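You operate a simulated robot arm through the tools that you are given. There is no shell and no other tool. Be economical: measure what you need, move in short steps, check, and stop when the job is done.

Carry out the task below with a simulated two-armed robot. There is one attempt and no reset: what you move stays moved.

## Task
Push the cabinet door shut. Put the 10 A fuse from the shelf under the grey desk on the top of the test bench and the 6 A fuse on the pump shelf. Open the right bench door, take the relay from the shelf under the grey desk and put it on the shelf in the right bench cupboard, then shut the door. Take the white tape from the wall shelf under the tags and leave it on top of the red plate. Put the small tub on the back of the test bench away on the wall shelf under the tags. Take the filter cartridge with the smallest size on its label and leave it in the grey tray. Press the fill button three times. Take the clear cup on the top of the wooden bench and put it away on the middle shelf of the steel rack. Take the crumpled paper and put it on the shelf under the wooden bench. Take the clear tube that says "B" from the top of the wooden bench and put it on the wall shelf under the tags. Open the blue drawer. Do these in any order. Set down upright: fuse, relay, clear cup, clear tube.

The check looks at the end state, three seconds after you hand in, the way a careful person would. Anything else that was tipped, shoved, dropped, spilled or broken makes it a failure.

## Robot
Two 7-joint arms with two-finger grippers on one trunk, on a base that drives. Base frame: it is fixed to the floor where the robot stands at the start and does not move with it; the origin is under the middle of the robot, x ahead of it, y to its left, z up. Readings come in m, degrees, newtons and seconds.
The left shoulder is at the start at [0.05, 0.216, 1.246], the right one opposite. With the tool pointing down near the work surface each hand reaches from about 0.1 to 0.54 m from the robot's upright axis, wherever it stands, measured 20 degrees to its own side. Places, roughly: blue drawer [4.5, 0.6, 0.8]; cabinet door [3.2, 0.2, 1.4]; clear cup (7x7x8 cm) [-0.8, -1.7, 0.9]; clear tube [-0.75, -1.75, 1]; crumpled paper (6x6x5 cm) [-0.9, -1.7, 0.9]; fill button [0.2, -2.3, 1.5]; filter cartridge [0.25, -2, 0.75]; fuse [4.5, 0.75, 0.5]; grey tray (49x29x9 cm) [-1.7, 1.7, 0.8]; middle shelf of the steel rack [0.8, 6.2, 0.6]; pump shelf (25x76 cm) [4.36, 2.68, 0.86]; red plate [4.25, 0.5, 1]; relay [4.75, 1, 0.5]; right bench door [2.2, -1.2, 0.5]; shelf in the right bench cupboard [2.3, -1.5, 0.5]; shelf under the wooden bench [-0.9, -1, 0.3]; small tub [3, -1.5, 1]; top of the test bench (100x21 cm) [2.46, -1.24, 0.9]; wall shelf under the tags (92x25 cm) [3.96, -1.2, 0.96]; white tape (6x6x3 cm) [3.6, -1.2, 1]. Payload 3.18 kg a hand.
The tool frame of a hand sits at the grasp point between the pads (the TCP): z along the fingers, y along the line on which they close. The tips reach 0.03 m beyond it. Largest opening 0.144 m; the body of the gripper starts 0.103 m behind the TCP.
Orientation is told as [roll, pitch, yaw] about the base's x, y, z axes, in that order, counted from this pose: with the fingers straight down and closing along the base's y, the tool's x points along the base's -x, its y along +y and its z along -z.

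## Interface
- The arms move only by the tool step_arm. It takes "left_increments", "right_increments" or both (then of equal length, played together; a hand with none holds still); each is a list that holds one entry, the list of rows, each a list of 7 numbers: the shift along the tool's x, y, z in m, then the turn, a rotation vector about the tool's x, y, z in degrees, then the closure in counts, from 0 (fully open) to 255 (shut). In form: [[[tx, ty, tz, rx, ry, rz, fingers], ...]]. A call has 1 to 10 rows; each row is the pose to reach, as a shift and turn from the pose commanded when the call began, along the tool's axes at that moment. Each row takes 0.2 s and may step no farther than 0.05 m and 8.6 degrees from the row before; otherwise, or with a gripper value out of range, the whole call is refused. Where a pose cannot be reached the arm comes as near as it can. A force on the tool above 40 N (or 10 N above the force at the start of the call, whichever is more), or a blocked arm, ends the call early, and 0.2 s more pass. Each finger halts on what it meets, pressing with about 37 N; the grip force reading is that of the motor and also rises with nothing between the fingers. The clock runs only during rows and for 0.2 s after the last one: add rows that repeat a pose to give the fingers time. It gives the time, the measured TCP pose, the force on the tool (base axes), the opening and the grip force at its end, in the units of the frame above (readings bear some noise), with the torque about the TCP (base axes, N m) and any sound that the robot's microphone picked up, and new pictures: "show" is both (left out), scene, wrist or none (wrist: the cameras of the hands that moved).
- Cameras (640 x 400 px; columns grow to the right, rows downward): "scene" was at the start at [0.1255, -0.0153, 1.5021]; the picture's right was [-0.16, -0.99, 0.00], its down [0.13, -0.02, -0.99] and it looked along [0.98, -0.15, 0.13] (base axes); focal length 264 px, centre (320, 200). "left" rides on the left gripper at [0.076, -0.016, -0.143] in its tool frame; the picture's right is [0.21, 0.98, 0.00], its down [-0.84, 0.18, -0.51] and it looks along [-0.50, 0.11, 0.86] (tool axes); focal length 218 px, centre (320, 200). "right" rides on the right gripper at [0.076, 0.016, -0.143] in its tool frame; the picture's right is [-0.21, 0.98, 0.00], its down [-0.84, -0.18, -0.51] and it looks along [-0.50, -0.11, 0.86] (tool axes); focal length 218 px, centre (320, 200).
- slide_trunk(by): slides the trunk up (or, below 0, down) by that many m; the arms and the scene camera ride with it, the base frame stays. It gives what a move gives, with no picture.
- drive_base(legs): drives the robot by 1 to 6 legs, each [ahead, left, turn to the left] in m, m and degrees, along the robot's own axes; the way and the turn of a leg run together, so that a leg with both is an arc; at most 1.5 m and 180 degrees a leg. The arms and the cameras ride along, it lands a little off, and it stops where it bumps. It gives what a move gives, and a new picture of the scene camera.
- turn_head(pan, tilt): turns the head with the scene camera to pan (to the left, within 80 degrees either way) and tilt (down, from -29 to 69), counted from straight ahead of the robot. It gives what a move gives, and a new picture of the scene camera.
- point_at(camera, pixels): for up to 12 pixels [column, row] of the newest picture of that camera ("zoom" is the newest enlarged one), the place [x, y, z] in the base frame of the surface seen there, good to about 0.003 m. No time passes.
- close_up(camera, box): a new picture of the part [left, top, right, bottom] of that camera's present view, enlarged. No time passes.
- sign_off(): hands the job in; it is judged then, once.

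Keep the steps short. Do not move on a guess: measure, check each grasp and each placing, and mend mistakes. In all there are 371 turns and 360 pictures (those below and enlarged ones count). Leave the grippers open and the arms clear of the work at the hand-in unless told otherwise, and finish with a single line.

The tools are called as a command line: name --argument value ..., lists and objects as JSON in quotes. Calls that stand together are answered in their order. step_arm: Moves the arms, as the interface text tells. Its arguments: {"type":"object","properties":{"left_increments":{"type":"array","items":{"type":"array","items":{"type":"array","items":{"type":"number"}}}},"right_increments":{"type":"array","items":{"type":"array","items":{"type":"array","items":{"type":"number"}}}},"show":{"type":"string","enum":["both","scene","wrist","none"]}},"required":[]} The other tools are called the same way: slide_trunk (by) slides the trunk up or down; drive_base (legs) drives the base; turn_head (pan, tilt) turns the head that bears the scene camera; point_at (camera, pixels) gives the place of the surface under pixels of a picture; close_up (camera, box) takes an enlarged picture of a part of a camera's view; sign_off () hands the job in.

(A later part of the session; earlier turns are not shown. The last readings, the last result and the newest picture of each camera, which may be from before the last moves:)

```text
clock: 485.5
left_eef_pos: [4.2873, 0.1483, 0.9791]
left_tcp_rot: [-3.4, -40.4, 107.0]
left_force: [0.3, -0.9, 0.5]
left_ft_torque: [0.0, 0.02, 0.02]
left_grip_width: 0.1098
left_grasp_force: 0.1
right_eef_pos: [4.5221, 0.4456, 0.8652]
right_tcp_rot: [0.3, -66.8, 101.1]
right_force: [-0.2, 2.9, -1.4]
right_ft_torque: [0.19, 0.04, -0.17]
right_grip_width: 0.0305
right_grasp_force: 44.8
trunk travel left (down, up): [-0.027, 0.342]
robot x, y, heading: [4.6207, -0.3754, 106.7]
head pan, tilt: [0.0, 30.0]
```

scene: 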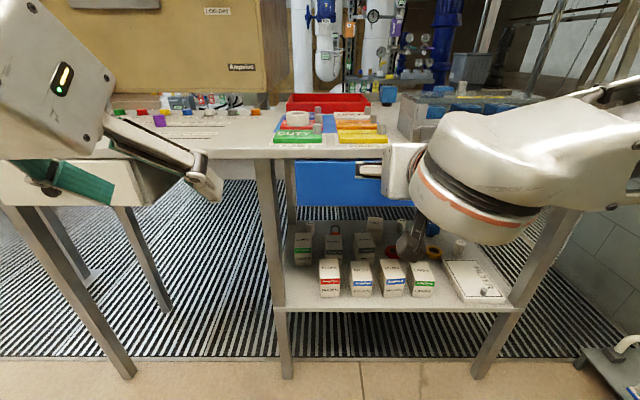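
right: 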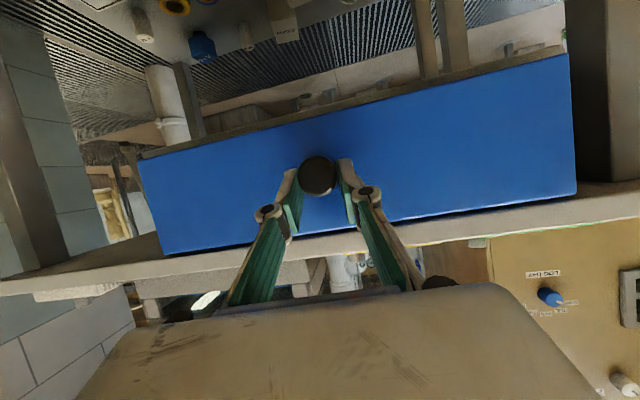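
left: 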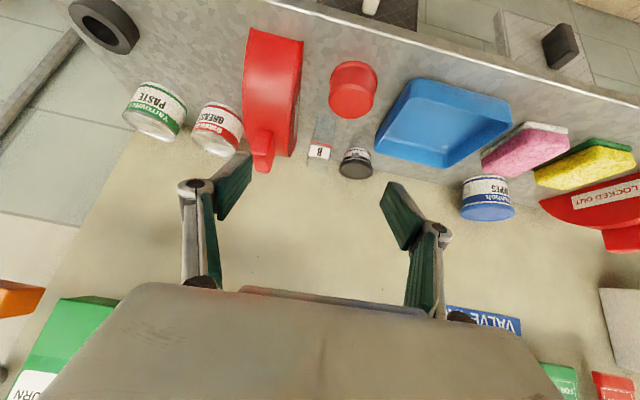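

Knob gripped. Pull by backing the base 0.25 m.

drive_base --legs '[[-0.25, 0, 0]]'

```text
clock: 487.3
left_eef_pos: [4.3589, -0.0934, 0.9796]
left_tcp_rot: [-3.4, -40.4, 106.9]
left_force: [-0.6, 0.0, -0.7]
left_ft_torque: [0.0, 0.0, -0.01]
left_grip_width: 0.1103
left_grasp_force: 0.1
right_eef_pos: [4.595, 0.2044, 0.8642]
right_tcp_rot: [0.3, -66.8, 100.9]
right_force: [0.1, 0.5, -0.2]
right_ft_torque: [0.0, 0.0, 0.01]
right_grip_width: 0.0
right_grasp_force: 30.5
trunk travel left (down, up): [-0.027, 0.342]
robot x, y, heading: [4.6908, -0.6179, 106.3]
head pan, tilt: [0.0, 30.0]
```

scene: 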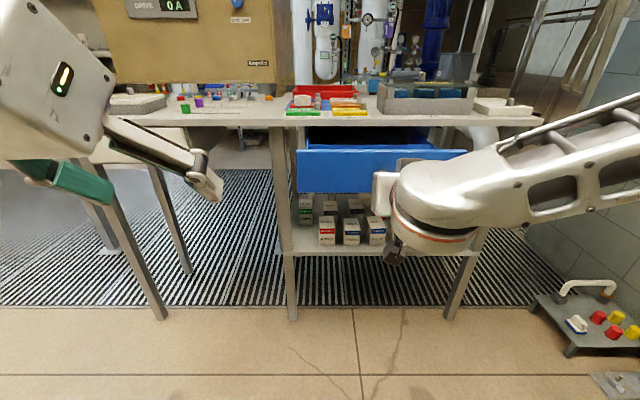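

The drawer came partly open, then the grip slipped. Measure.

point_at --camera "scene" --pixels '[[330, 175], [303, 175], [460, 155], [360, 175]]'

step_arm --right_increments '[[[0, 0, 0, 0, 0, 0, 150], [0, 0, 0, 0, 0, 0, 100]]]' --show "wrist"

```text
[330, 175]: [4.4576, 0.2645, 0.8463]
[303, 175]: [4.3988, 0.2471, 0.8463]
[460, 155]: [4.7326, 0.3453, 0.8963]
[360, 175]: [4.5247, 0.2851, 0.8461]
```

```text
clock: 487.9
left_eef_pos: [4.3581, -0.0931, 0.979]
left_tcp_rot: [-3.3, -40.4, 106.9]
left_force: [0.0, 0.0, -0.3]
left_ft_torque: [-0.01, 0.01, 0.01]
left_grip_width: 0.1102
left_grasp_force: 0.0
right_eef_pos: [4.5948, 0.2034, 0.8654]
right_tcp_rot: [0.3, -66.8, 101.0]
right_force: [-0.4, 0.0, -0.4]
right_ft_torque: [-0.01, -0.03, 0.02]
right_grip_width: 0.0875
right_grasp_force: 0.1
trunk travel left (down, up): [-0.027, 0.342]
robot x, y, heading: [4.6901, -0.6138, 106.1]
head pan, tilt: [0.0, 30.0]
```

right: 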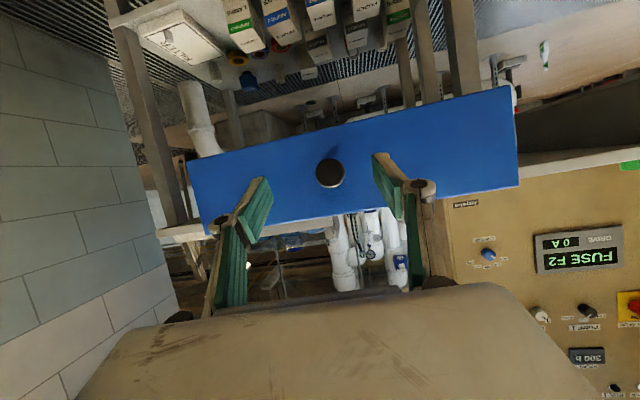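

Pulled ≈0.19 m. Re-grip the knob and pull again to see whether that is the stop.

step_arm --right_increments '[[[-0.012, 0.007, 0.03, 0, 0, 0, 130], [-0.025, 0.007, 0.059, 0, 0, 0, 150], [-0.025, 0.007, 0.059, 0, 0, 0, 230], [-0.025, 0.007, 0.059, 0, 0, 0, 255], [-0.025, 0.007, 0.059, 0, 0, 0, 255]]]' --show "wrist"

```text
clock: 489.1
left_eef_pos: [4.3584, -0.0924, 0.9791]
left_tcp_rot: [-3.4, -40.4, 106.8]
left_force: [-0.4, -0.1, -0.8]
left_ft_torque: [-0.01, 0.0, -0.02]
left_grip_width: 0.1103
left_grasp_force: 0.1
right_eef_pos: [4.5736, 0.2665, 0.8629]
right_tcp_rot: [0.3, -66.7, 100.9]
right_force: [4.2, 1.2, -1.8]
right_ft_torque: [-0.2, -0.05, -0.24]
right_grip_width: 0.0307
right_grasp_force: 45.3
trunk travel left (down, up): [-0.027, 0.342]
robot x, y, heading: [4.6911, -0.6192, 105.9]
head pan, tilt: [0.0, 30.0]
```

right: 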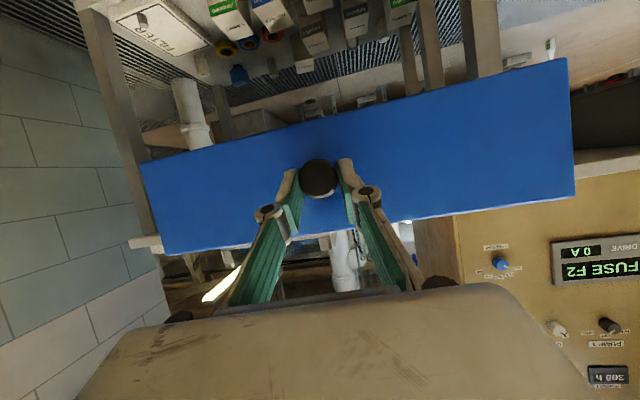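

Gripped. Pull with the arm by small rows and watch the force.

step_arm --right_increments '[[[0.008, 0, -0.018, 0, 0, 0, 255], [0.016, 0, -0.037, 0, 0, 0, 255], [0.024, 0, -0.055, 0, 0, 0, 255]]]' --show "scene"

```text
clock: 489.6
left_eef_pos: [4.3572, -0.0905, 0.9776]
left_tcp_rot: [-3.5, -40.3, 107.0]
left_force: [0.1, -0.1, -0.3]
left_ft_torque: [0.03, -0.04, -0.01]
left_grip_width: 0.1102
left_grasp_force: 0.1
right_eef_pos: [4.5766, 0.253, 0.861]
right_tcp_rot: [0.3, -67.1, 100.8]
right_force: [-11.7, 22.9, -12.9]
right_ft_torque: [0.51, 0.01, -0.29]
right_grip_width: 0.0311
right_grasp_force: 44.9
trunk travel left (down, up): [-0.027, 0.342]
robot x, y, heading: [4.6905, -0.619, 106.4]
head pan, tilt: [0.0, 30.0]
stopped in row 2 (right hand): the force on the tool passed its limit at 64 N (the readings are from after the stop); the commanded pose is now the measured one
```

scene: 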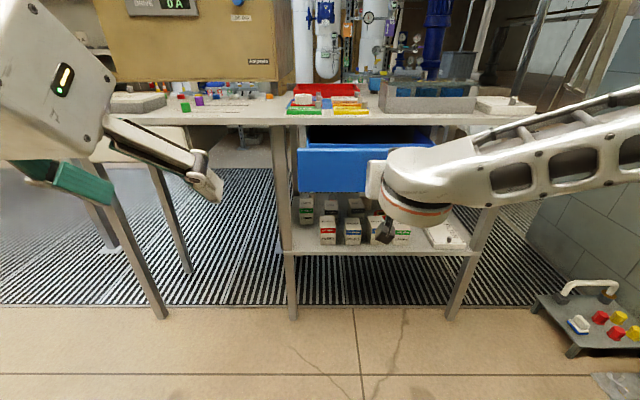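

Hard stop at 64 N – the drawer is fully open. Release and withdraw.

step_arm --right_increments '[[[-0.002, 0, 0.004, 0, 0, 0, 180], [-0.002, 0, 0.004, 0, 0, 0, 120], [-0.002, 0, 0.004, 0, 0, 0, 120], [0.012, 0, -0.03, 0, 0, 0, 120], [0.025, 0, -0.07, 0, 0, 0, 120]]]' --show "none"

drive_base --legs '[[-0.3, 0.2, 0], [0, 0, 50]]'

slide_trunk --by 0.3

turn_head --pan -5 --tilt 5

```text
clock: 490.8
left_eef_pos: [4.3583, -0.0927, 0.9799]
left_tcp_rot: [-3.3, -40.4, 107.0]
left_force: [-0.6, 0.4, 0.6]
left_ft_torque: [-0.01, -0.02, 0.0]
left_grip_width: 0.1103
left_grasp_force: 0.0
right_eef_pos: [4.5855, 0.2079, 0.8667]
right_tcp_rot: [0.5, -67.3, 100.6]
right_force: [-0.5, 0.3, 0.4]
right_ft_torque: [0.01, 0.01, 0.03]
right_grip_width: 0.0763
right_grasp_force: 0.1
right hand out of reach, approached as far as the arm can: row 5
trunk travel left (down, up): [-0.027, 0.342]
robot x, y, heading: [4.6917, -0.6166, 106.2]
head pan, tilt: [0.0, 30.0]
```

```text
clock: 493.0
left_eef_pos: [4.2368, -0.338, 0.9802]
left_tcp_rot: [-3.4, -40.6, 107.4]
left_force: [0.9, -0.1, -0.9]
left_ft_torque: [0.0, 0.0, 0.01]
left_grip_width: 0.1102
left_grasp_force: 0.2
right_eef_pos: [4.4622, -0.0348, 0.8691]
right_tcp_rot: [0.6, -67.6, 100.9]
right_force: [0.5, -0.1, 0.1]
right_ft_torque: [-0.01, 0.0, 0.0]
right_grip_width: 0.0758
right_grasp_force: 0.1
trunk travel left (down, up): [-0.027, 0.342]
robot x, y, heading: [4.5743, -0.8622, 106.9]
head pan, tilt: [0.0, 30.0]
stopped in leg 1: the robot was blocked; the commanded pose is now the measured one
```

scene: 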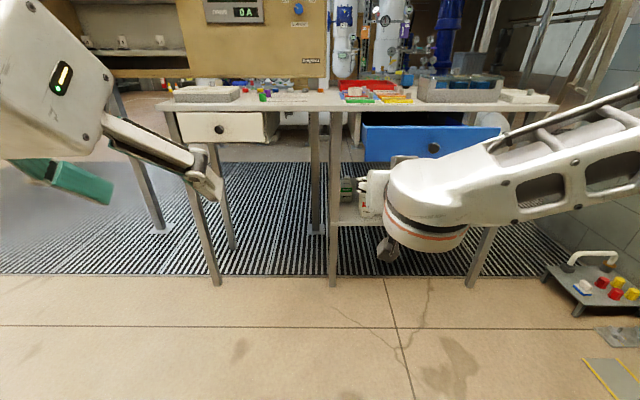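

```text
clock: 496.0
left_eef_pos: [4.2287, -0.317, 1.2687]
left_tcp_rot: [-3.5, -39.4, 107.5]
left_force: [0.4, 0.6, -1.0]
left_ft_torque: [-0.02, -0.02, 0.0]
left_grip_width: 0.1101
left_grasp_force: 0.0
right_eef_pos: [4.4552, -0.0189, 1.1527]
right_tcp_rot: [0.2, -66.6, 101.4]
right_force: [-0.6, 0.4, -1.0]
right_ft_torque: [-0.03, -0.02, 0.01]
right_grip_width: 0.0761
right_grasp_force: 0.1
trunk travel left (down, up): [-0.327, 0.042]
robot x, y, heading: [4.5715, -0.8622, 106.9]
head pan, tilt: [0.0, 30.0]
```

```text
clock: 496.9
left_eef_pos: [4.2299, -0.316, 1.2679]
left_tcp_rot: [-3.5, -39.3, 107.4]
left_force: [-0.8, 0.1, -0.2]
left_ft_torque: [-0.04, -0.01, 0.01]
left_grip_width: 0.1101
left_grasp_force: 0.0
right_eef_pos: [4.456, -0.0165, 1.1519]
right_tcp_rot: [0.3, -66.5, 101.2]
right_force: [-0.3, 0.9, -0.9]
right_ft_torque: [0.02, 0.04, 0.0]
right_grip_width: 0.0761
right_grasp_force: 0.0
trunk travel left (down, up): [-0.327, 0.042]
robot x, y, heading: [4.5747, -0.8613, 106.8]
head pan, tilt: [-5.0, 5.0]
```

scene: 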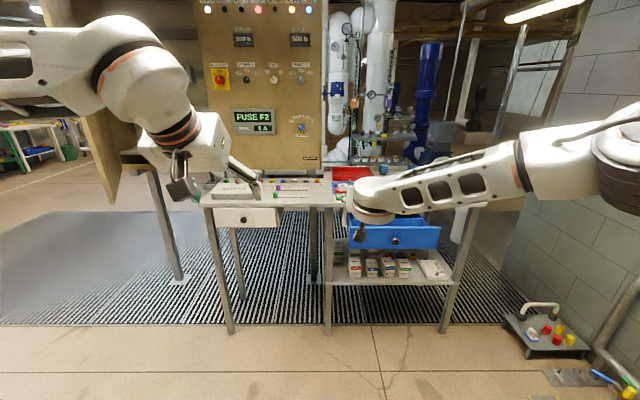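

I bumped something behind (wall). Move forward, and check the wall shelf behind me by turning.

drive_base --legs '[[0.2, 0, 0]]'

drive_base --legs '[[0.15, 0.35, 0], [0, 0, 100]]'

turn_head --pan 30 --tilt 30

```text
clock: 498.5
left_eef_pos: [4.1781, -0.1432, 1.2795]
left_tcp_rot: [-3.5, -40.3, 107.4]
left_force: [-0.9, 0.0, 0.0]
left_ft_torque: [-0.04, -0.03, -0.03]
left_grip_width: 0.1102
left_grasp_force: 0.1
right_eef_pos: [4.4033, 0.1589, 1.1675]
right_tcp_rot: [0.6, -67.5, 101.0]
right_force: [0.5, -0.1, -0.8]
right_ft_torque: [0.07, 0.0, -0.01]
right_grip_width: 0.0762
right_grasp_force: 0.1
trunk travel left (down, up): [-0.327, 0.042]
robot x, y, heading: [4.5159, -0.664, 106.8]
head pan, tilt: [-5.0, 5.0]
```

scene: 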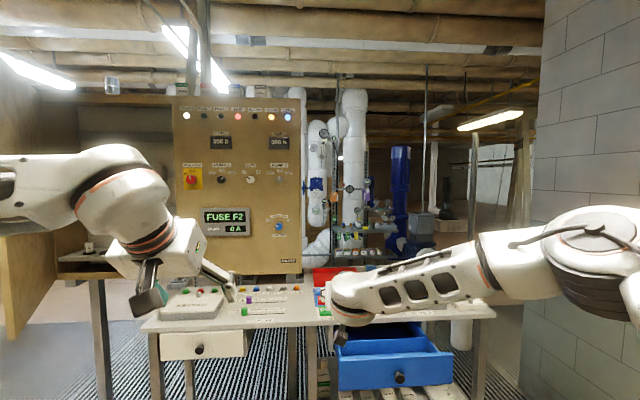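

```text
clock: 506.0
left_eef_pos: [3.6461, -0.9924, 1.2768]
left_tcp_rot: [-2.9, -40.1, -158.9]
left_force: [0.2, -0.2, -0.2]
left_ft_torque: [0.03, 0.0, -0.01]
left_grip_width: 0.1102
left_grasp_force: 0.0
right_eef_pos: [3.3287, -0.7978, 1.1669]
right_tcp_rot: [0.9, -67.5, -164.6]
right_force: [0.0, 0.4, 0.6]
right_ft_torque: [0.03, 0.04, 0.0]
right_grip_width: 0.0763
right_grasp_force: 0.0
trunk travel left (down, up): [-0.327, 0.042]
robot x, y, heading: [4.1425, -0.6201, -158.8]
head pan, tilt: [-5.0, 5.0]
stopped in leg 2: the robot was blocked; the commanded pose is now the measured one
```

scene: 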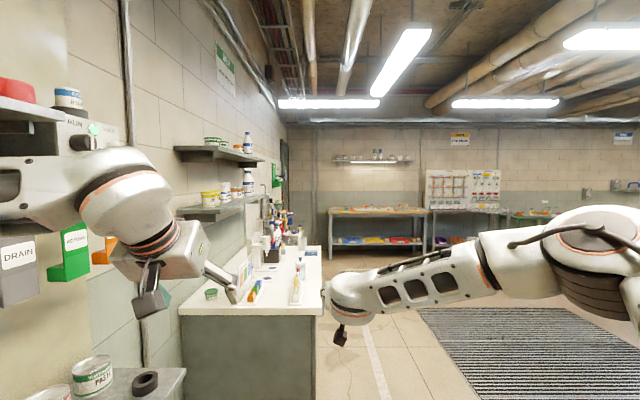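

```text
clock: 507.0
left_eef_pos: [3.6457, -0.9941, 1.2756]
left_tcp_rot: [-2.9, -40.1, -158.7]
left_force: [0.1, 0.1, 0.6]
left_ft_torque: [0.03, -0.04, -0.02]
left_grip_width: 0.1103
left_grasp_force: 0.0
right_eef_pos: [3.327, -0.7994, 1.1659]
right_tcp_rot: [1.0, -67.4, -164.6]
right_force: [0.5, 0.7, 0.1]
right_ft_torque: [0.0, -0.03, 0.02]
right_grip_width: 0.0762
right_grasp_force: 0.0
trunk travel left (down, up): [-0.327, 0.042]
robot x, y, heading: [4.1473, -0.6168, -158.5]
head pan, tilt: [30.0, 30.0]
```

scene: 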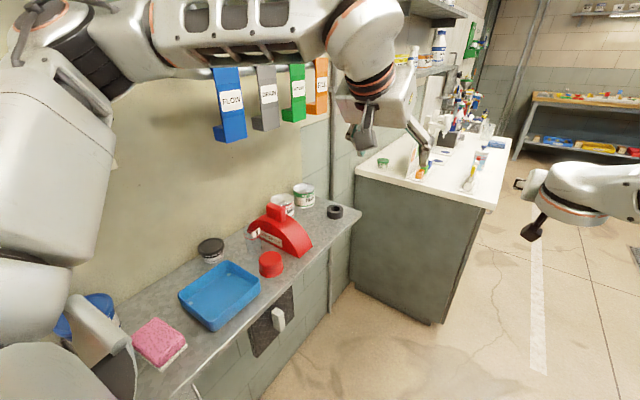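

My left elbow is against something at the wall. Move straight away from it (right).

drive_base --legs '[[0, -0.1, 0]]'

drive_base --legs '[[0, -0.2, 0]]'

turn_head --pan 65 --tilt 35

```text
clock: 508.5
left_eef_pos: [3.6117, -0.9009, 1.2775]
left_tcp_rot: [-3.2, -40.4, -158.7]
left_force: [-1.0, -0.6, 0.1]
left_ft_torque: [-0.03, -0.01, 0.0]
left_grip_width: 0.1104
left_grasp_force: 0.1
right_eef_pos: [3.2941, -0.7052, 1.1685]
right_tcp_rot: [0.8, -67.6, -164.5]
right_force: [0.1, 0.0, 0.4]
right_ft_torque: [-0.06, 0.0, 0.0]
right_grip_width: 0.0765
right_grasp_force: 0.0
trunk travel left (down, up): [-0.327, 0.042]
robot x, y, heading: [4.1102, -0.5271, -158.8]
head pan, tilt: [30.0, 30.0]
```

scene: 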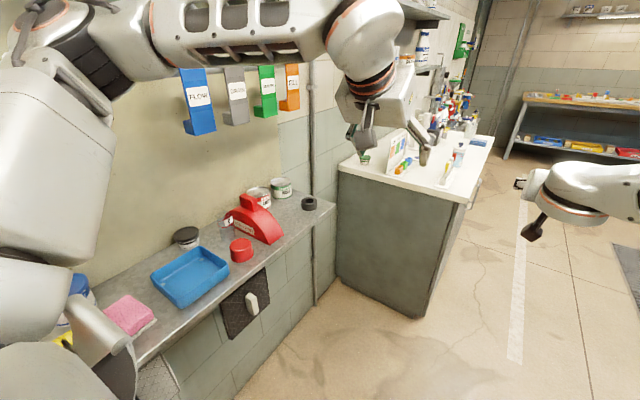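

```text
clock: 511.0
left_eef_pos: [3.5376, -0.7121, 1.2768]
left_tcp_rot: [-3.1, -40.2, -158.6]
left_force: [-0.2, 0.6, -0.5]
left_ft_torque: [-0.01, 0.03, 0.02]
left_grip_width: 0.1103
left_grasp_force: 0.0
right_eef_pos: [3.2198, -0.5167, 1.1694]
right_tcp_rot: [0.7, -67.5, -164.4]
right_force: [-0.4, 1.2, 1.0]
right_ft_torque: [0.04, 0.03, 0.01]
right_grip_width: 0.0761
right_grasp_force: 0.1
trunk travel left (down, up): [-0.327, 0.042]
robot x, y, heading: [4.0318, -0.3326, -158.7]
head pan, tilt: [30.0, 30.0]
```

scene: 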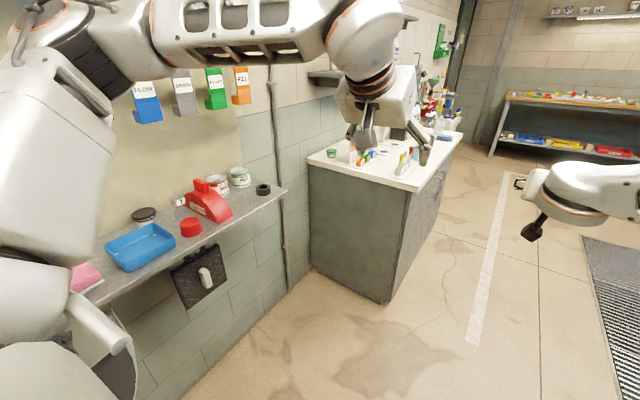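

```text
clock: 512.0
left_eef_pos: [3.5379, -0.7114, 1.2784]
left_tcp_rot: [-3.1, -40.3, -158.7]
left_force: [-0.4, 0.0, 0.8]
left_ft_torque: [0.0, -0.01, -0.01]
left_grip_width: 0.1102
left_grasp_force: 0.0
right_eef_pos: [3.22, -0.5157, 1.1697]
right_tcp_rot: [0.6, -67.5, -164.4]
right_force: [-0.4, -0.4, 0.1]
right_ft_torque: [-0.01, -0.05, 0.04]
right_grip_width: 0.0759
right_grasp_force: 0.2
trunk travel left (down, up): [-0.327, 0.042]
robot x, y, heading: [4.0349, -0.3371, -158.6]
head pan, tilt: [65.0, 35.0]
```

scene: 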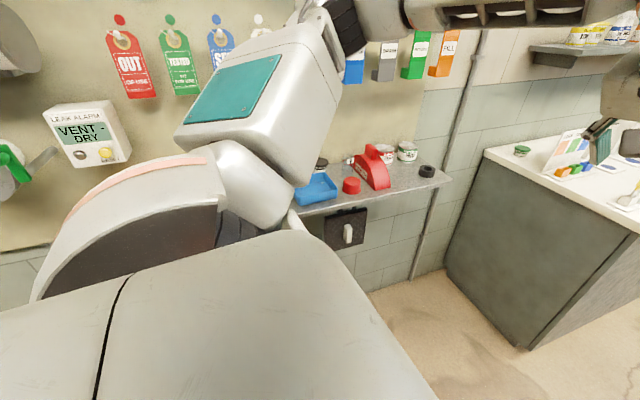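

drive_base --legs '[[0.15, -0.1, 0], [0, 0, 82]]'

turn_head --pan 15 --tilt 30

```text
clock: 517.0
left_eef_pos: [4.1367, -0.851, 1.2776]
left_tcp_rot: [-3.1, -40.3, -78.6]
left_force: [0.3, 0.2, 0.3]
left_ft_torque: [0.01, 0.0, 0.02]
left_grip_width: 0.1103
left_grasp_force: 0.1
right_eef_pos: [3.8898, -1.13, 1.1698]
right_tcp_rot: [0.7, -67.6, -84.4]
right_force: [0.5, 0.0, 1.9]
right_ft_torque: [-0.02, -0.01, -0.03]
right_grip_width: 0.0763
right_grasp_force: 0.1
trunk travel left (down, up): [-0.327, 0.042]
robot x, y, heading: [3.8545, -0.2973, -78.6]
head pan, tilt: [65.0, 35.0]
```

scene: 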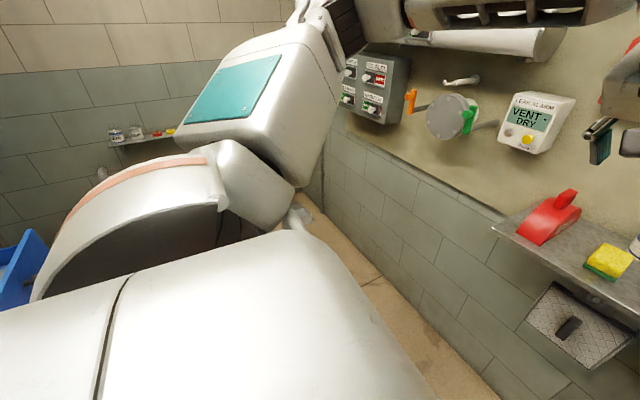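

```text
clock: 518.1
left_eef_pos: [4.1376, -0.8501, 1.2775]
left_tcp_rot: [-3.1, -40.3, -78.6]
left_force: [-0.7, 0.7, -0.1]
left_ft_torque: [-0.01, 0.0, 0.02]
left_grip_width: 0.1102
left_grasp_force: 0.0
right_eef_pos: [3.8882, -1.1296, 1.1687]
right_tcp_rot: [0.7, -67.7, -84.4]
right_force: [0.9, 0.3, -0.6]
right_ft_torque: [0.01, 0.03, 0.0]
right_grip_width: 0.0762
right_grasp_force: 0.0
trunk travel left (down, up): [-0.327, 0.042]
robot x, y, heading: [3.8531, -0.2946, -78.8]
head pan, tilt: [15.0, 30.0]
```

scene: 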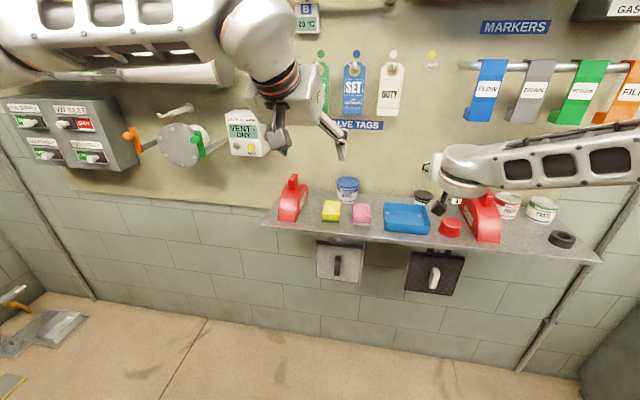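

close_up --camera "scene" --box '[250, 160, 610, 280]'

point_at --camera "scene" --pixels '[[348, 182], [330, 208], [362, 208], [292, 210], [405, 215]]'

```text
1.78 times, centred on (430, 220) of scene
```

zoom: 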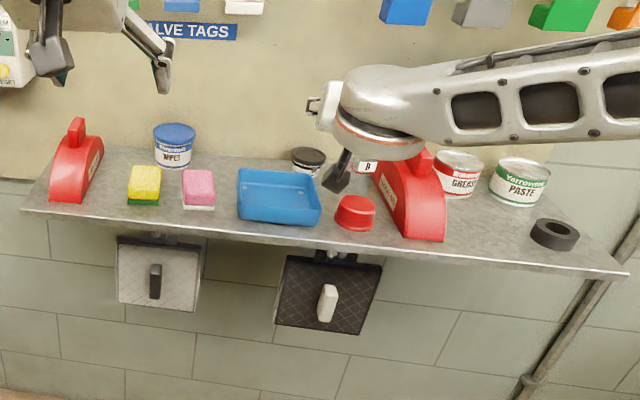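

```text
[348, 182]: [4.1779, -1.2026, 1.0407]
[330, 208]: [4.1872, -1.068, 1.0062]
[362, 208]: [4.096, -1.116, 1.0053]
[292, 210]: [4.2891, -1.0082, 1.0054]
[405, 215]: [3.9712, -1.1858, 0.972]
```

Shelf is undisturbed. Now the tub with the right hand: move to a staging place left of the bench end, heading −100°.

drive_base --legs '[[-0.1, -0.55, 0], [0, 0, -21]]'

step_arm --right_increments '[[[0.02, 0, -0.035, 0, 4.5, 0, 100], [0.04, 0, -0.07, 0, 9, 0, 100], [0.06, 0, -0.105, 0, 13.5, 0, 100], [0.08, 0, -0.14, 0, 18, 0, 100], [0.1, 0, -0.175, 0, 22.5, 0, 100], [0.12, 0, -0.2, 0, 27, 0, 100]]]' --show "none"

turn_head --pan -10 --tilt 35

```text
clock: 524.6
left_eef_pos: [3.3578, -0.9248, 1.2779]
left_tcp_rot: [-3.1, -40.3, -99.7]
left_force: [-1.3, -0.2, -0.2]
left_ft_torque: [0.0, 0.0, 0.03]
left_grip_width: 0.1102
left_grasp_force: 0.0
right_eef_pos: [3.027, -1.0948, 1.1682]
right_tcp_rot: [0.7, -67.7, -105.6]
right_force: [-1.2, 0.6, -0.1]
right_ft_torque: [0.0, -0.02, -0.02]
right_grip_width: 0.0764
right_grasp_force: 0.2
trunk travel left (down, up): [-0.327, 0.042]
robot x, y, heading: [3.2899, -0.3061, -99.6]
head pan, tilt: [15.0, 30.0]
```

scene: 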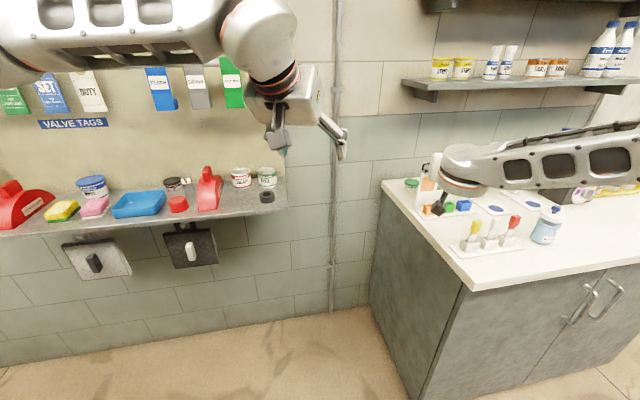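

```text
clock: 526.0
left_eef_pos: [3.3587, -0.9243, 1.2782]
left_tcp_rot: [-3.0, -40.3, -99.8]
left_force: [-0.1, 0.0, -0.5]
left_ft_torque: [0.0, -0.01, 0.04]
left_grip_width: 0.1104
left_grasp_force: 0.0
right_eef_pos: [3.0863, -0.8726, 1.1335]
right_tcp_rot: [0.3, -40.4, -105.1]
right_force: [0.5, 1.3, 0.4]
right_ft_torque: [0.0, -0.02, 0.0]
right_grip_width: 0.0873
right_grasp_force: 0.1
trunk travel left (down, up): [-0.327, 0.042]
robot x, y, heading: [3.2962, -0.3051, -99.9]
head pan, tilt: [15.0, 30.0]
```

```text
clock: 526.9
left_eef_pos: [3.3583, -0.9252, 1.2773]
left_tcp_rot: [-3.0, -40.3, -99.9]
left_force: [0.4, -0.2, 0.4]
left_ft_torque: [0.0, -0.01, -0.01]
left_grip_width: 0.1103
left_grasp_force: 0.1
right_eef_pos: [3.0869, -0.8738, 1.1339]
right_tcp_rot: [0.3, -40.5, -105.1]
right_force: [0.0, -0.6, -0.3]
right_ft_torque: [0.01, -0.01, 0.03]
right_grip_width: 0.0876
right_grasp_force: 0.2
trunk travel left (down, up): [-0.327, 0.042]
robot x, y, heading: [3.2899, -0.3074, -99.8]
head pan, tilt: [-10.0, 35.0]
```

scene: 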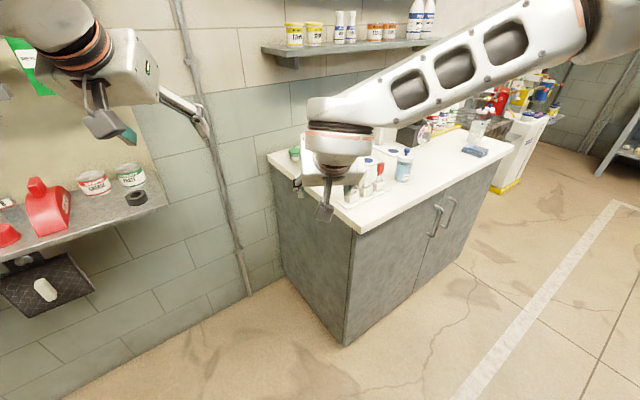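

Yaw the right hand to −125° and approach the bench end.

step_arm --right_increments '[[[0, 0, 0, 4.3, 0, 5, 100], [0, 0, 0, 8.7, 0, 10.1, 100], [0, 0, 0, 13, 0, 15.2, 100]]]' --show "none"

drive_base --legs '[[0.25, 0.08, 0], [0.25, 0, 0]]'

step_arm --right_increments '[[[0, 0, 0, 0, 0, 0, 100]]]' --show "wrist"

```text
clock: 527.7
left_eef_pos: [3.3596, -0.9251, 1.2773]
left_tcp_rot: [-3.3, -40.2, -99.7]
left_force: [0.8, -0.5, -0.5]
left_ft_torque: [-0.01, 0.02, -0.02]
left_grip_width: 0.1099
left_grasp_force: 0.0
right_eef_pos: [3.0868, -0.8717, 1.1333]
right_tcp_rot: [0.2, -40.5, -125.2]
right_force: [0.0, 0.2, -0.1]
right_ft_torque: [-0.02, 0.01, 0.02]
right_grip_width: 0.0877
right_grasp_force: 0.0
trunk travel left (down, up): [-0.327, 0.042]
robot x, y, heading: [3.2962, -0.3043, -99.9]
head pan, tilt: [-10.0, 35.0]
```

```text
clock: 530.9
left_eef_pos: [3.3506, -1.4265, 1.2773]
left_tcp_rot: [-3.0, -40.2, -99.8]
left_force: [1.1, -1.0, -0.4]
left_ft_torque: [-0.02, 0.0, -0.01]
left_grip_width: 0.1101
left_grasp_force: 0.1
right_eef_pos: [3.0786, -1.3731, 1.1334]
right_tcp_rot: [0.3, -40.3, -125.2]
right_force: [-0.6, 0.5, -0.9]
right_ft_torque: [-0.02, 0.0, 0.0]
right_grip_width: 0.0876
right_grasp_force: 0.2
trunk travel left (down, up): [-0.327, 0.042]
robot x, y, heading: [3.2887, -0.8065, -100.0]
head pan, tilt: [-10.0, 35.0]
```

scene: 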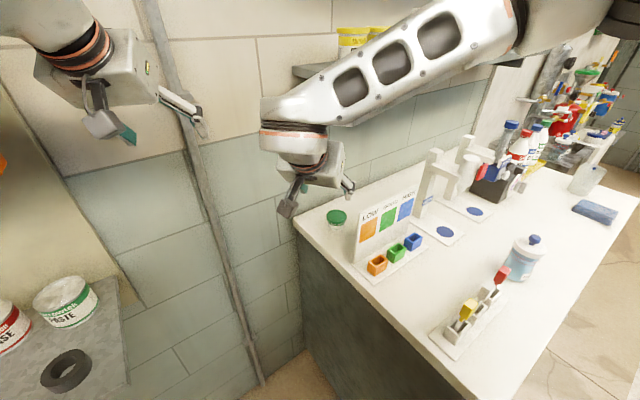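

```text
clock: 531.3
left_eef_pos: [3.3512, -1.4246, 1.2766]
left_tcp_rot: [-3.1, -40.3, -99.8]
left_force: [-0.1, 0.0, 0.4]
left_ft_torque: [-0.02, -0.03, -0.01]
left_grip_width: 0.1103
left_grasp_force: 0.0
right_eef_pos: [3.0792, -1.3729, 1.133]
right_tcp_rot: [0.3, -40.5, -125.2]
right_force: [0.1, -0.4, 0.2]
right_ft_torque: [0.02, 0.02, -0.02]
right_grip_width: 0.0876
right_grasp_force: 0.0
trunk travel left (down, up): [-0.327, 0.042]
robot x, y, heading: [3.2862, -0.8056, -100.1]
head pan, tilt: [-10.0, 35.0]
```

right: 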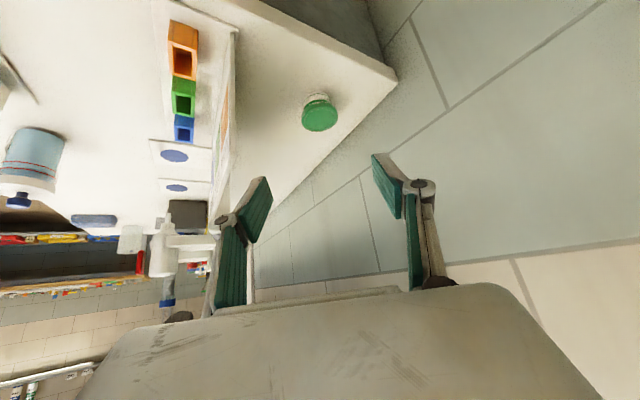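

point_at --camera "right" --pixels '[[319, 115], [302, 112], [337, 112], [319, 130], [319, 98], [300, 130]]'

```text
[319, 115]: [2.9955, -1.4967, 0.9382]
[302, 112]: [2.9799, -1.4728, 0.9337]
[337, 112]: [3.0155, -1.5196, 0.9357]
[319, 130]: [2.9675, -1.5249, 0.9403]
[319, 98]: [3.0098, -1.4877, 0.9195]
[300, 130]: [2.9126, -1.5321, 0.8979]
```

Advance along the fingers: first 14 cm, then check.

step_arm --right_increments '[[[0.003, 0.001, 0.047, 0, 0, 0, 100], [0.006, 0.002, 0.094, 0, 0, 0, 100], [0.009, 0.003, 0.141, 0, 0, 0, 100], [0.011, 0.003, 0.175, 0, 0, 0, 100]]]' --show "wrist"

```text
clock: 532.3
left_eef_pos: [3.3507, -1.4258, 1.2765]
left_tcp_rot: [-3.1, -40.2, -99.8]
left_force: [0.2, 0.4, 0.0]
left_ft_torque: [-0.02, 0.01, 0.02]
left_grip_width: 0.11
left_grasp_force: 0.0
right_eef_pos: [3.0208, -1.4622, 0.9919]
right_tcp_rot: [0.3, -40.5, -125.2]
right_force: [0.7, 0.6, 0.3]
right_ft_torque: [0.03, -0.02, 0.02]
right_grip_width: 0.0875
right_grasp_force: 0.0
trunk travel left (down, up): [-0.327, 0.042]
robot x, y, heading: [3.2859, -0.8053, -100.2]
head pan, tilt: [-10.0, 35.0]
```

right: 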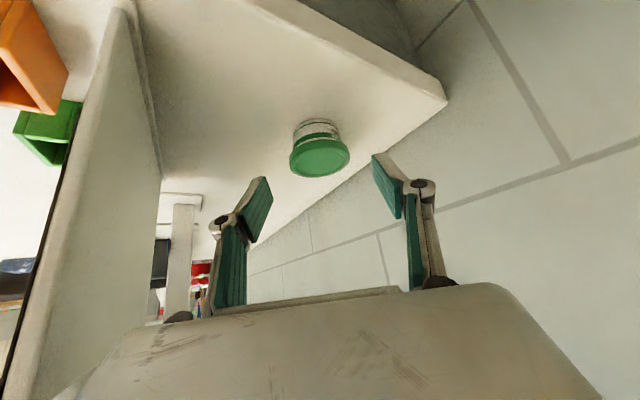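

step_arm --right_increments '[[[0.002, 0, 0.03, 0, 0, 0, 100], [0.004, 0, 0.058, 0, 0, 0, 100], [0.004, 0, 0.058, 0, 0, 0, 180], [0.004, 0, 0.058, 0, 0, 0, 220], [0.004, 0, 0.058, 0, 0, 0, 220]]]' --show "wrist"

```text
clock: 533.5
left_eef_pos: [3.3502, -1.4258, 1.2774]
left_tcp_rot: [-3.1, -40.3, -99.9]
left_force: [-0.9, 0.3, -0.1]
left_ft_torque: [-0.01, -0.02, 0.05]
left_grip_width: 0.11
left_grasp_force: 0.0
right_eef_pos: [2.9997, -1.4918, 0.9467]
right_tcp_rot: [0.3, -40.5, -125.3]
right_force: [0.2, 0.3, 0.2]
right_ft_torque: [0.02, 0.0, -0.01]
right_grip_width: 0.0633
right_grasp_force: 36.9
trunk travel left (down, up): [-0.327, 0.042]
robot x, y, heading: [3.2834, -0.8056, -99.9]
head pan, tilt: [-10.0, 35.0]
```

right: 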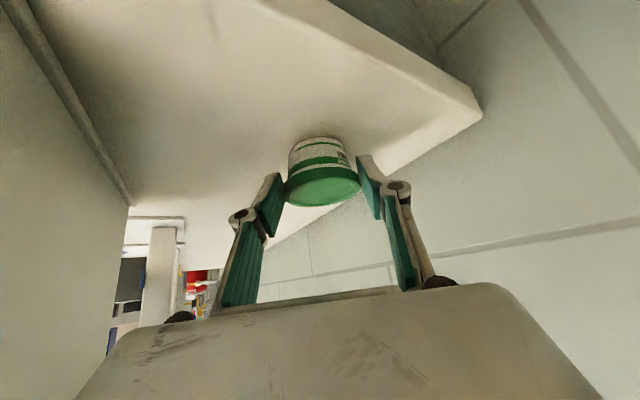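

Gripped at the lid (0.063 m). Lift 15 cm.

step_arm --right_increments '[[[-0.024, 0, -0.028, 0, 0, 0, 240], [-0.049, 0, -0.057, 0, 0, 0, 240], [-0.073, 0, -0.086, 0, 0, 0, 240], [-0.097, 0, -0.114, 0, 0, 0, 240]]]' --show "wrist"

```text
clock: 534.5
left_eef_pos: [3.3508, -1.4248, 1.2783]
left_tcp_rot: [-3.2, -40.2, -99.9]
left_force: [0.6, -1.5, 0.1]
left_ft_torque: [-0.01, -0.01, -0.03]
left_grip_width: 0.1102
left_grasp_force: 0.2
right_eef_pos: [3.0015, -1.4901, 1.0956]
right_tcp_rot: [0.3, -40.5, -125.2]
right_force: [0.1, 0.6, -0.3]
right_ft_torque: [0.01, 0.0, 0.03]
right_grip_width: 0.0633
right_grasp_force: 36.9
trunk travel left (down, up): [-0.327, 0.042]
robot x, y, heading: [3.2863, -0.8081, -100.2]
head pan, tilt: [-10.0, 35.0]
```

right: 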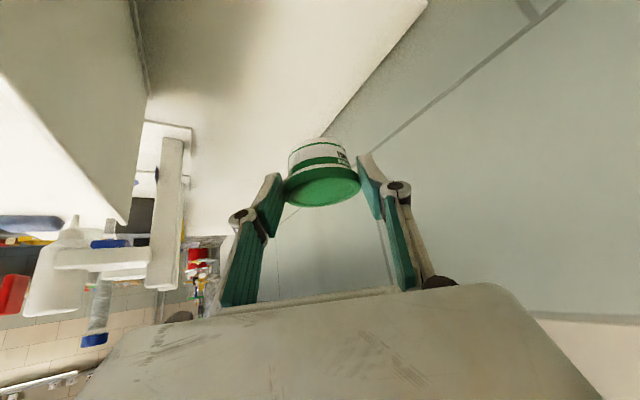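

Held. Back away, turn to face the wall shelf, and align with the free front spot (3.660,-1.213).

drive_base --legs '[[-0.4, 0, 0], [0, 0, 25.2], [-0.05, 0.25, 0]]'

turn_head --pan -5 --tilt 35

```text
clock: 535.9
left_eef_pos: [3.3736, -1.2944, 1.2806]
left_tcp_rot: [-3.1, -40.4, -99.9]
left_force: [0.4, 1.6, 0.5]
left_ft_torque: [-0.05, -0.01, -0.03]
left_grip_width: 0.1104
left_grasp_force: 0.1
right_eef_pos: [3.0248, -1.3685, 1.1025]
right_tcp_rot: [0.8, -41.8, -124.4]
right_force: [1.0, -5.1, 1.8]
right_ft_torque: [-0.22, -0.02, 0.32]
right_grip_width: 0.0634
right_grasp_force: 36.8
trunk travel left (down, up): [-0.327, 0.042]
robot x, y, heading: [3.3108, -0.6856, -99.9]
head pan, tilt: [-10.0, 35.0]
stopped in leg 1: the force on the tool passed its limit at 58 N (the readings are from after the stop); the commanded pose is now the measured one
```

scene: 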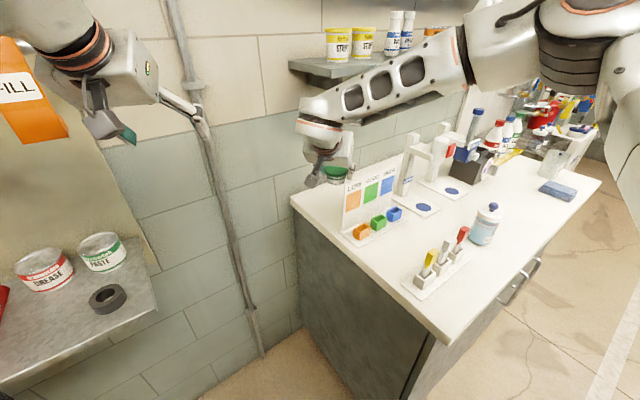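

```text
clock: 536.6
left_eef_pos: [3.3728, -1.3012, 1.2757]
left_tcp_rot: [-3.1, -40.1, -99.7]
left_force: [0.1, -0.3, 0.7]
left_ft_torque: [0.01, 0.0, 0.01]
left_grip_width: 0.11
left_grasp_force: 0.1
right_eef_pos: [3.0238, -1.3725, 1.0989]
right_tcp_rot: [0.7, -41.4, -124.4]
right_force: [1.0, -0.6, 2.1]
right_ft_torque: [0.05, 0.08, 0.05]
right_grip_width: 0.0632
right_grasp_force: 36.9
trunk travel left (down, up): [-0.327, 0.042]
robot x, y, heading: [3.311, -0.682, -99.8]
head pan, tilt: [-5.0, 35.0]
```

scene: 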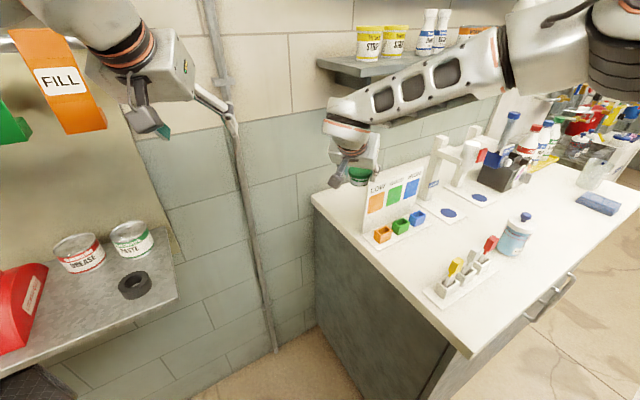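

The tub touched the chart's top while backing. Move the hand slightly forward and up 10 cm.

step_arm --right_increments '[[[-0.009, 0, 0.008, 0, 0, 0, 240], [-0.03, 0, -0.015, 0, 0, 0, 240], [-0.055, 0, -0.045, 0, 0, 0, 240], [-0.08, 0, -0.075, 0, 0, 0, 240]]]' --show "both"

```text
clock: 537.6
left_eef_pos: [3.373, -1.3002, 1.2767]
left_tcp_rot: [-3.1, -40.2, -99.8]
left_force: [-0.1, -0.1, 0.8]
left_ft_torque: [-0.01, 0.01, 0.02]
left_grip_width: 0.1104
left_grasp_force: 0.1
right_eef_pos: [3.0181, -1.3785, 1.2089]
right_tcp_rot: [0.6, -41.4, -124.3]
right_force: [-0.6, 0.9, -0.3]
right_ft_torque: [-0.02, 0.03, 0.01]
right_grip_width: 0.0635
right_grasp_force: 37.7
trunk travel left (down, up): [-0.327, 0.042]
robot x, y, heading: [3.3069, -0.6834, -100.1]
head pan, tilt: [-5.0, 35.0]
```

scene: 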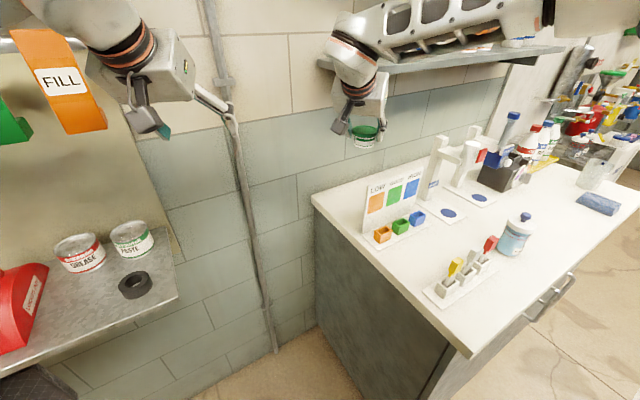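
right: 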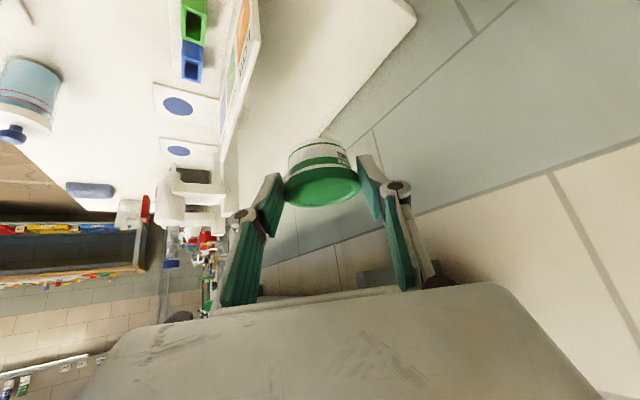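

point_at --camera "scene" --pixels '[[368, 187], [363, 230], [382, 250], [419, 166], [435, 225], [376, 234], [401, 225]]'

close_up --camera "scene" --box '[310, 130, 470, 260]'

```text
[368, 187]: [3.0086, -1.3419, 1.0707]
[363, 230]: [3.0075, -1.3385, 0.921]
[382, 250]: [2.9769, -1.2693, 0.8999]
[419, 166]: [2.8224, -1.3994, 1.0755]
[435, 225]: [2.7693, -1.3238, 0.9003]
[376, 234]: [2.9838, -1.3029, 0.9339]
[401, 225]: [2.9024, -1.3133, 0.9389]
```

```text
3.08 times, centred on (390, 195) of scene
```

zoom: 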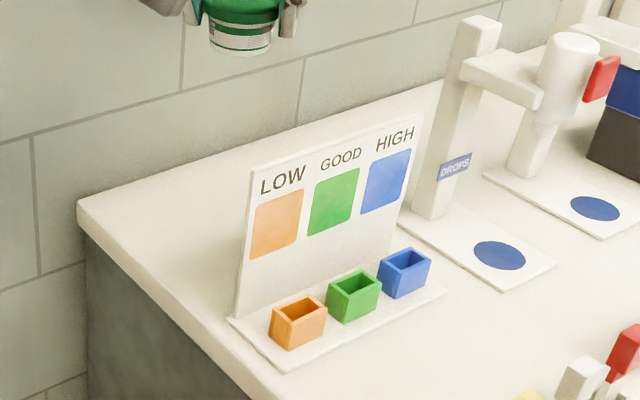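

Chart unmoved. Back away now with the hand high, and turn to the wall shelf.

drive_base --legs '[[-0.27, 0, 0], [0, 0, 25.2], [-0.05, 0.27, 0]]'

turn_head --pan -8 --tilt 35

```text
clock: 543.4
left_eef_pos: [3.9313, -0.8254, 1.2766]
left_tcp_rot: [-3.0, -40.1, -74.5]
left_force: [0.2, -0.2, -0.2]
left_ft_torque: [-0.03, 0.0, 0.0]
left_grip_width: 0.1104
left_grasp_force: 0.0
right_eef_pos: [3.644, -1.0489, 1.2089]
right_tcp_rot: [0.5, -41.4, -99.1]
right_force: [0.0, 0.6, -0.2]
right_ft_torque: [0.04, 0.02, -0.01]
right_grip_width: 0.0634
right_grasp_force: 36.8
trunk travel left (down, up): [-0.327, 0.042]
robot x, y, heading: [3.6113, -0.2937, -74.4]
head pan, tilt: [-5.0, 35.0]
```

scene: 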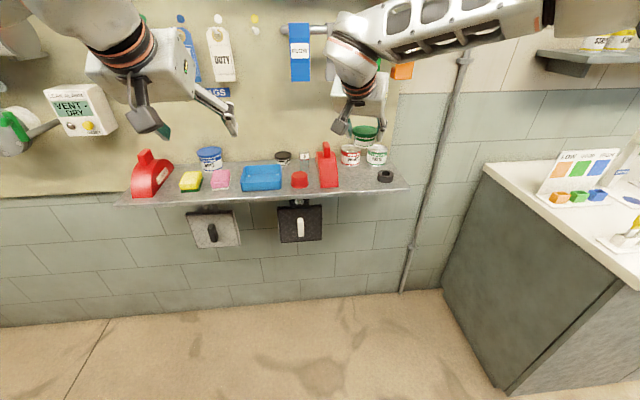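

```text
clock: 544.1
left_eef_pos: [3.9316, -0.8261, 1.2768]
left_tcp_rot: [-3.0, -40.1, -74.6]
left_force: [-0.2, -0.2, -0.4]
left_ft_torque: [-0.01, 0.02, 0.01]
left_grip_width: 0.1101
left_grasp_force: 0.0
right_eef_pos: [3.6427, -1.0496, 1.2081]
right_tcp_rot: [0.6, -41.4, -99.3]
right_force: [0.4, 0.6, -1.6]
right_ft_torque: [-0.01, 0.0, -0.02]
right_grip_width: 0.0634
right_grasp_force: 37.1
trunk travel left (down, up): [-0.327, 0.042]
robot x, y, heading: [3.6124, -0.2987, -74.3]
head pan, tilt: [-8.0, 35.0]
```

scene: 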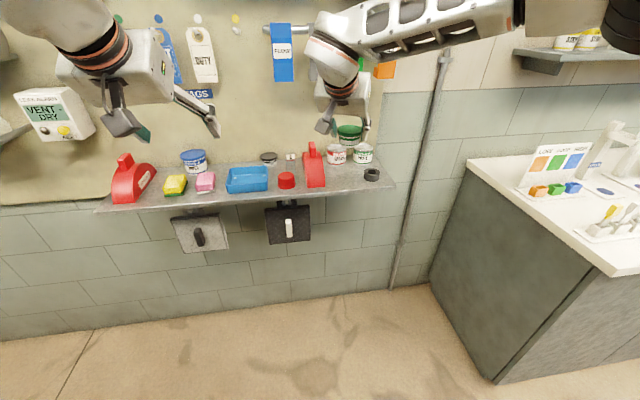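

Drive forward 0.15, then lower the tub.

drive_base --legs '[[0.15, -0.0225, 0]]'

step_arm --right_increments '[[[0.03, 0, 0.034, 0, 0, 0, 240], [0.06, 0, 0.068, 0, 0, 0, 240], [0.09, 0, 0.102, 0, 0, 0, 240], [0.105, 0, 0.119, 0, 0, 0, 240]]]' --show "wrist"

```text
clock: 545.4
left_eef_pos: [3.9512, -0.9736, 1.2755]
left_tcp_rot: [-3.0, -40.1, -74.5]
left_force: [-0.1, -0.6, -0.1]
left_ft_torque: [0.05, -0.01, 0.03]
left_grip_width: 0.1105
left_grasp_force: 0.0
right_eef_pos: [3.6643, -1.1973, 1.2074]
right_tcp_rot: [0.7, -41.3, -99.1]
right_force: [1.0, -0.3, -0.2]
right_ft_torque: [0.01, 0.02, 0.02]
right_grip_width: 0.0634
right_grasp_force: 37.0
trunk travel left (down, up): [-0.327, 0.042]
robot x, y, heading: [3.6272, -0.4436, -74.5]
head pan, tilt: [-8.0, 35.0]
```

scene: 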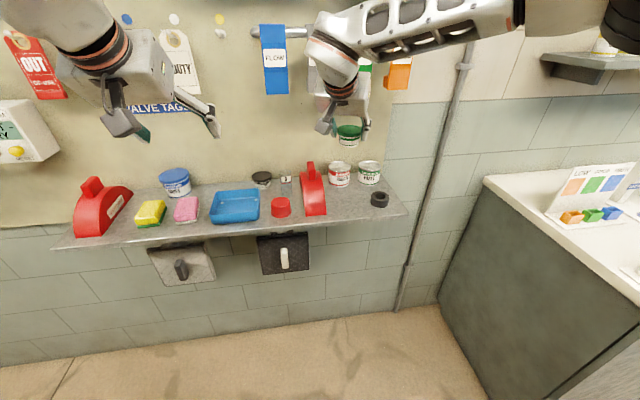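

```text
clock: 546.4
left_eef_pos: [3.9511, -0.9736, 1.2764]
left_tcp_rot: [-3.0, -40.0, -74.3]
left_force: [0.7, -0.5, -0.3]
left_ft_torque: [0.0, -0.04, 0.0]
left_grip_width: 0.1097
left_grasp_force: 0.1
right_eef_pos: [3.6639, -1.1979, 1.0479]
right_tcp_rot: [0.7, -41.3, -99.0]
right_force: [0.0, -0.2, 0.2]
right_ft_torque: [0.03, 0.0, 0.02]
right_grip_width: 0.0633
right_grasp_force: 36.7
trunk travel left (down, up): [-0.327, 0.042]
robot x, y, heading: [3.6287, -0.4411, -74.5]
head pan, tilt: [-8.0, 35.0]
```

right: 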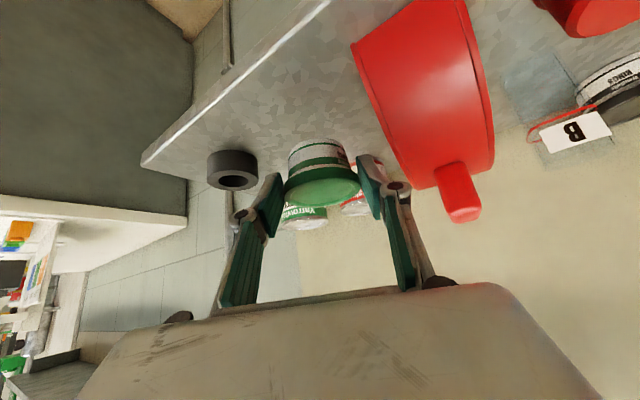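

Position good. Lower to contact.

step_arm --right_increments '[[[0.009, 0, 0.0105, 0, 0, 0, 240], [0.015, 0, 0.017, 0, 0, 0, 240], [0.018, 0, 0.0205, 0, 0, 0, 240], [0.021, 0, 0.0235, 0, 0, 0, 240]]]' --show "wrist"

```text
clock: 547.4
left_eef_pos: [3.9513, -0.973, 1.2758]
left_tcp_rot: [-3.1, -40.1, -74.4]
left_force: [0.7, -0.6, 0.1]
left_ft_torque: [0.0, -0.03, -0.01]
left_grip_width: 0.11
left_grasp_force: 0.0
right_eef_pos: [3.6643, -1.1967, 1.0179]
right_tcp_rot: [0.6, -41.3, -99.0]
right_force: [0.1, 0.5, -0.3]
right_ft_torque: [-0.02, -0.01, 0.01]
right_grip_width: 0.0633
right_grasp_force: 36.7
trunk travel left (down, up): [-0.327, 0.042]
robot x, y, heading: [3.6252, -0.4429, -74.4]
head pan, tilt: [-8.0, 35.0]
```

right: 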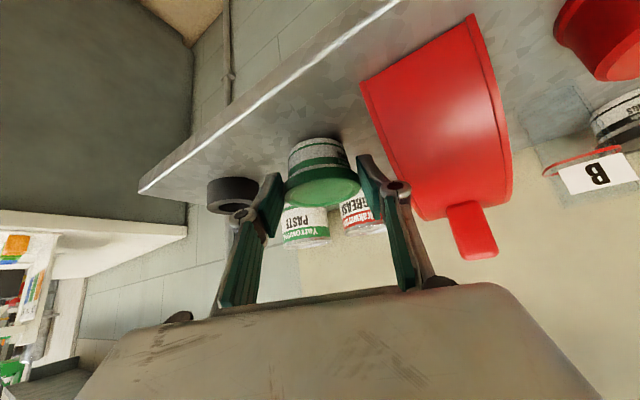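

Nearly down; a few more millimetres, then release.

step_arm --right_increments '[[[0.002, 0, 0.0025, 0, 0, 0, 240], [0.004, 0, 0.0045, 0, 0, 0, 240]]]' --show "none"

```text
clock: 548.0
left_eef_pos: [3.9507, -0.9718, 1.277]
left_tcp_rot: [-3.1, -40.2, -74.4]
left_force: [0.6, 0.1, -0.3]
left_ft_torque: [0.02, 0.03, -0.01]
left_grip_width: 0.1101
left_grasp_force: 0.1
right_eef_pos: [3.6638, -1.1963, 1.0145]
right_tcp_rot: [0.7, -41.7, -99.1]
right_force: [-0.5, 0.5, 10.2]
right_ft_torque: [0.04, 0.12, 0.01]
right_grip_width: 0.0636
right_grasp_force: 37.4
trunk travel left (down, up): [-0.327, 0.042]
robot x, y, heading: [3.626, -0.4397, -74.5]
head pan, tilt: [-8.0, 35.0]
```

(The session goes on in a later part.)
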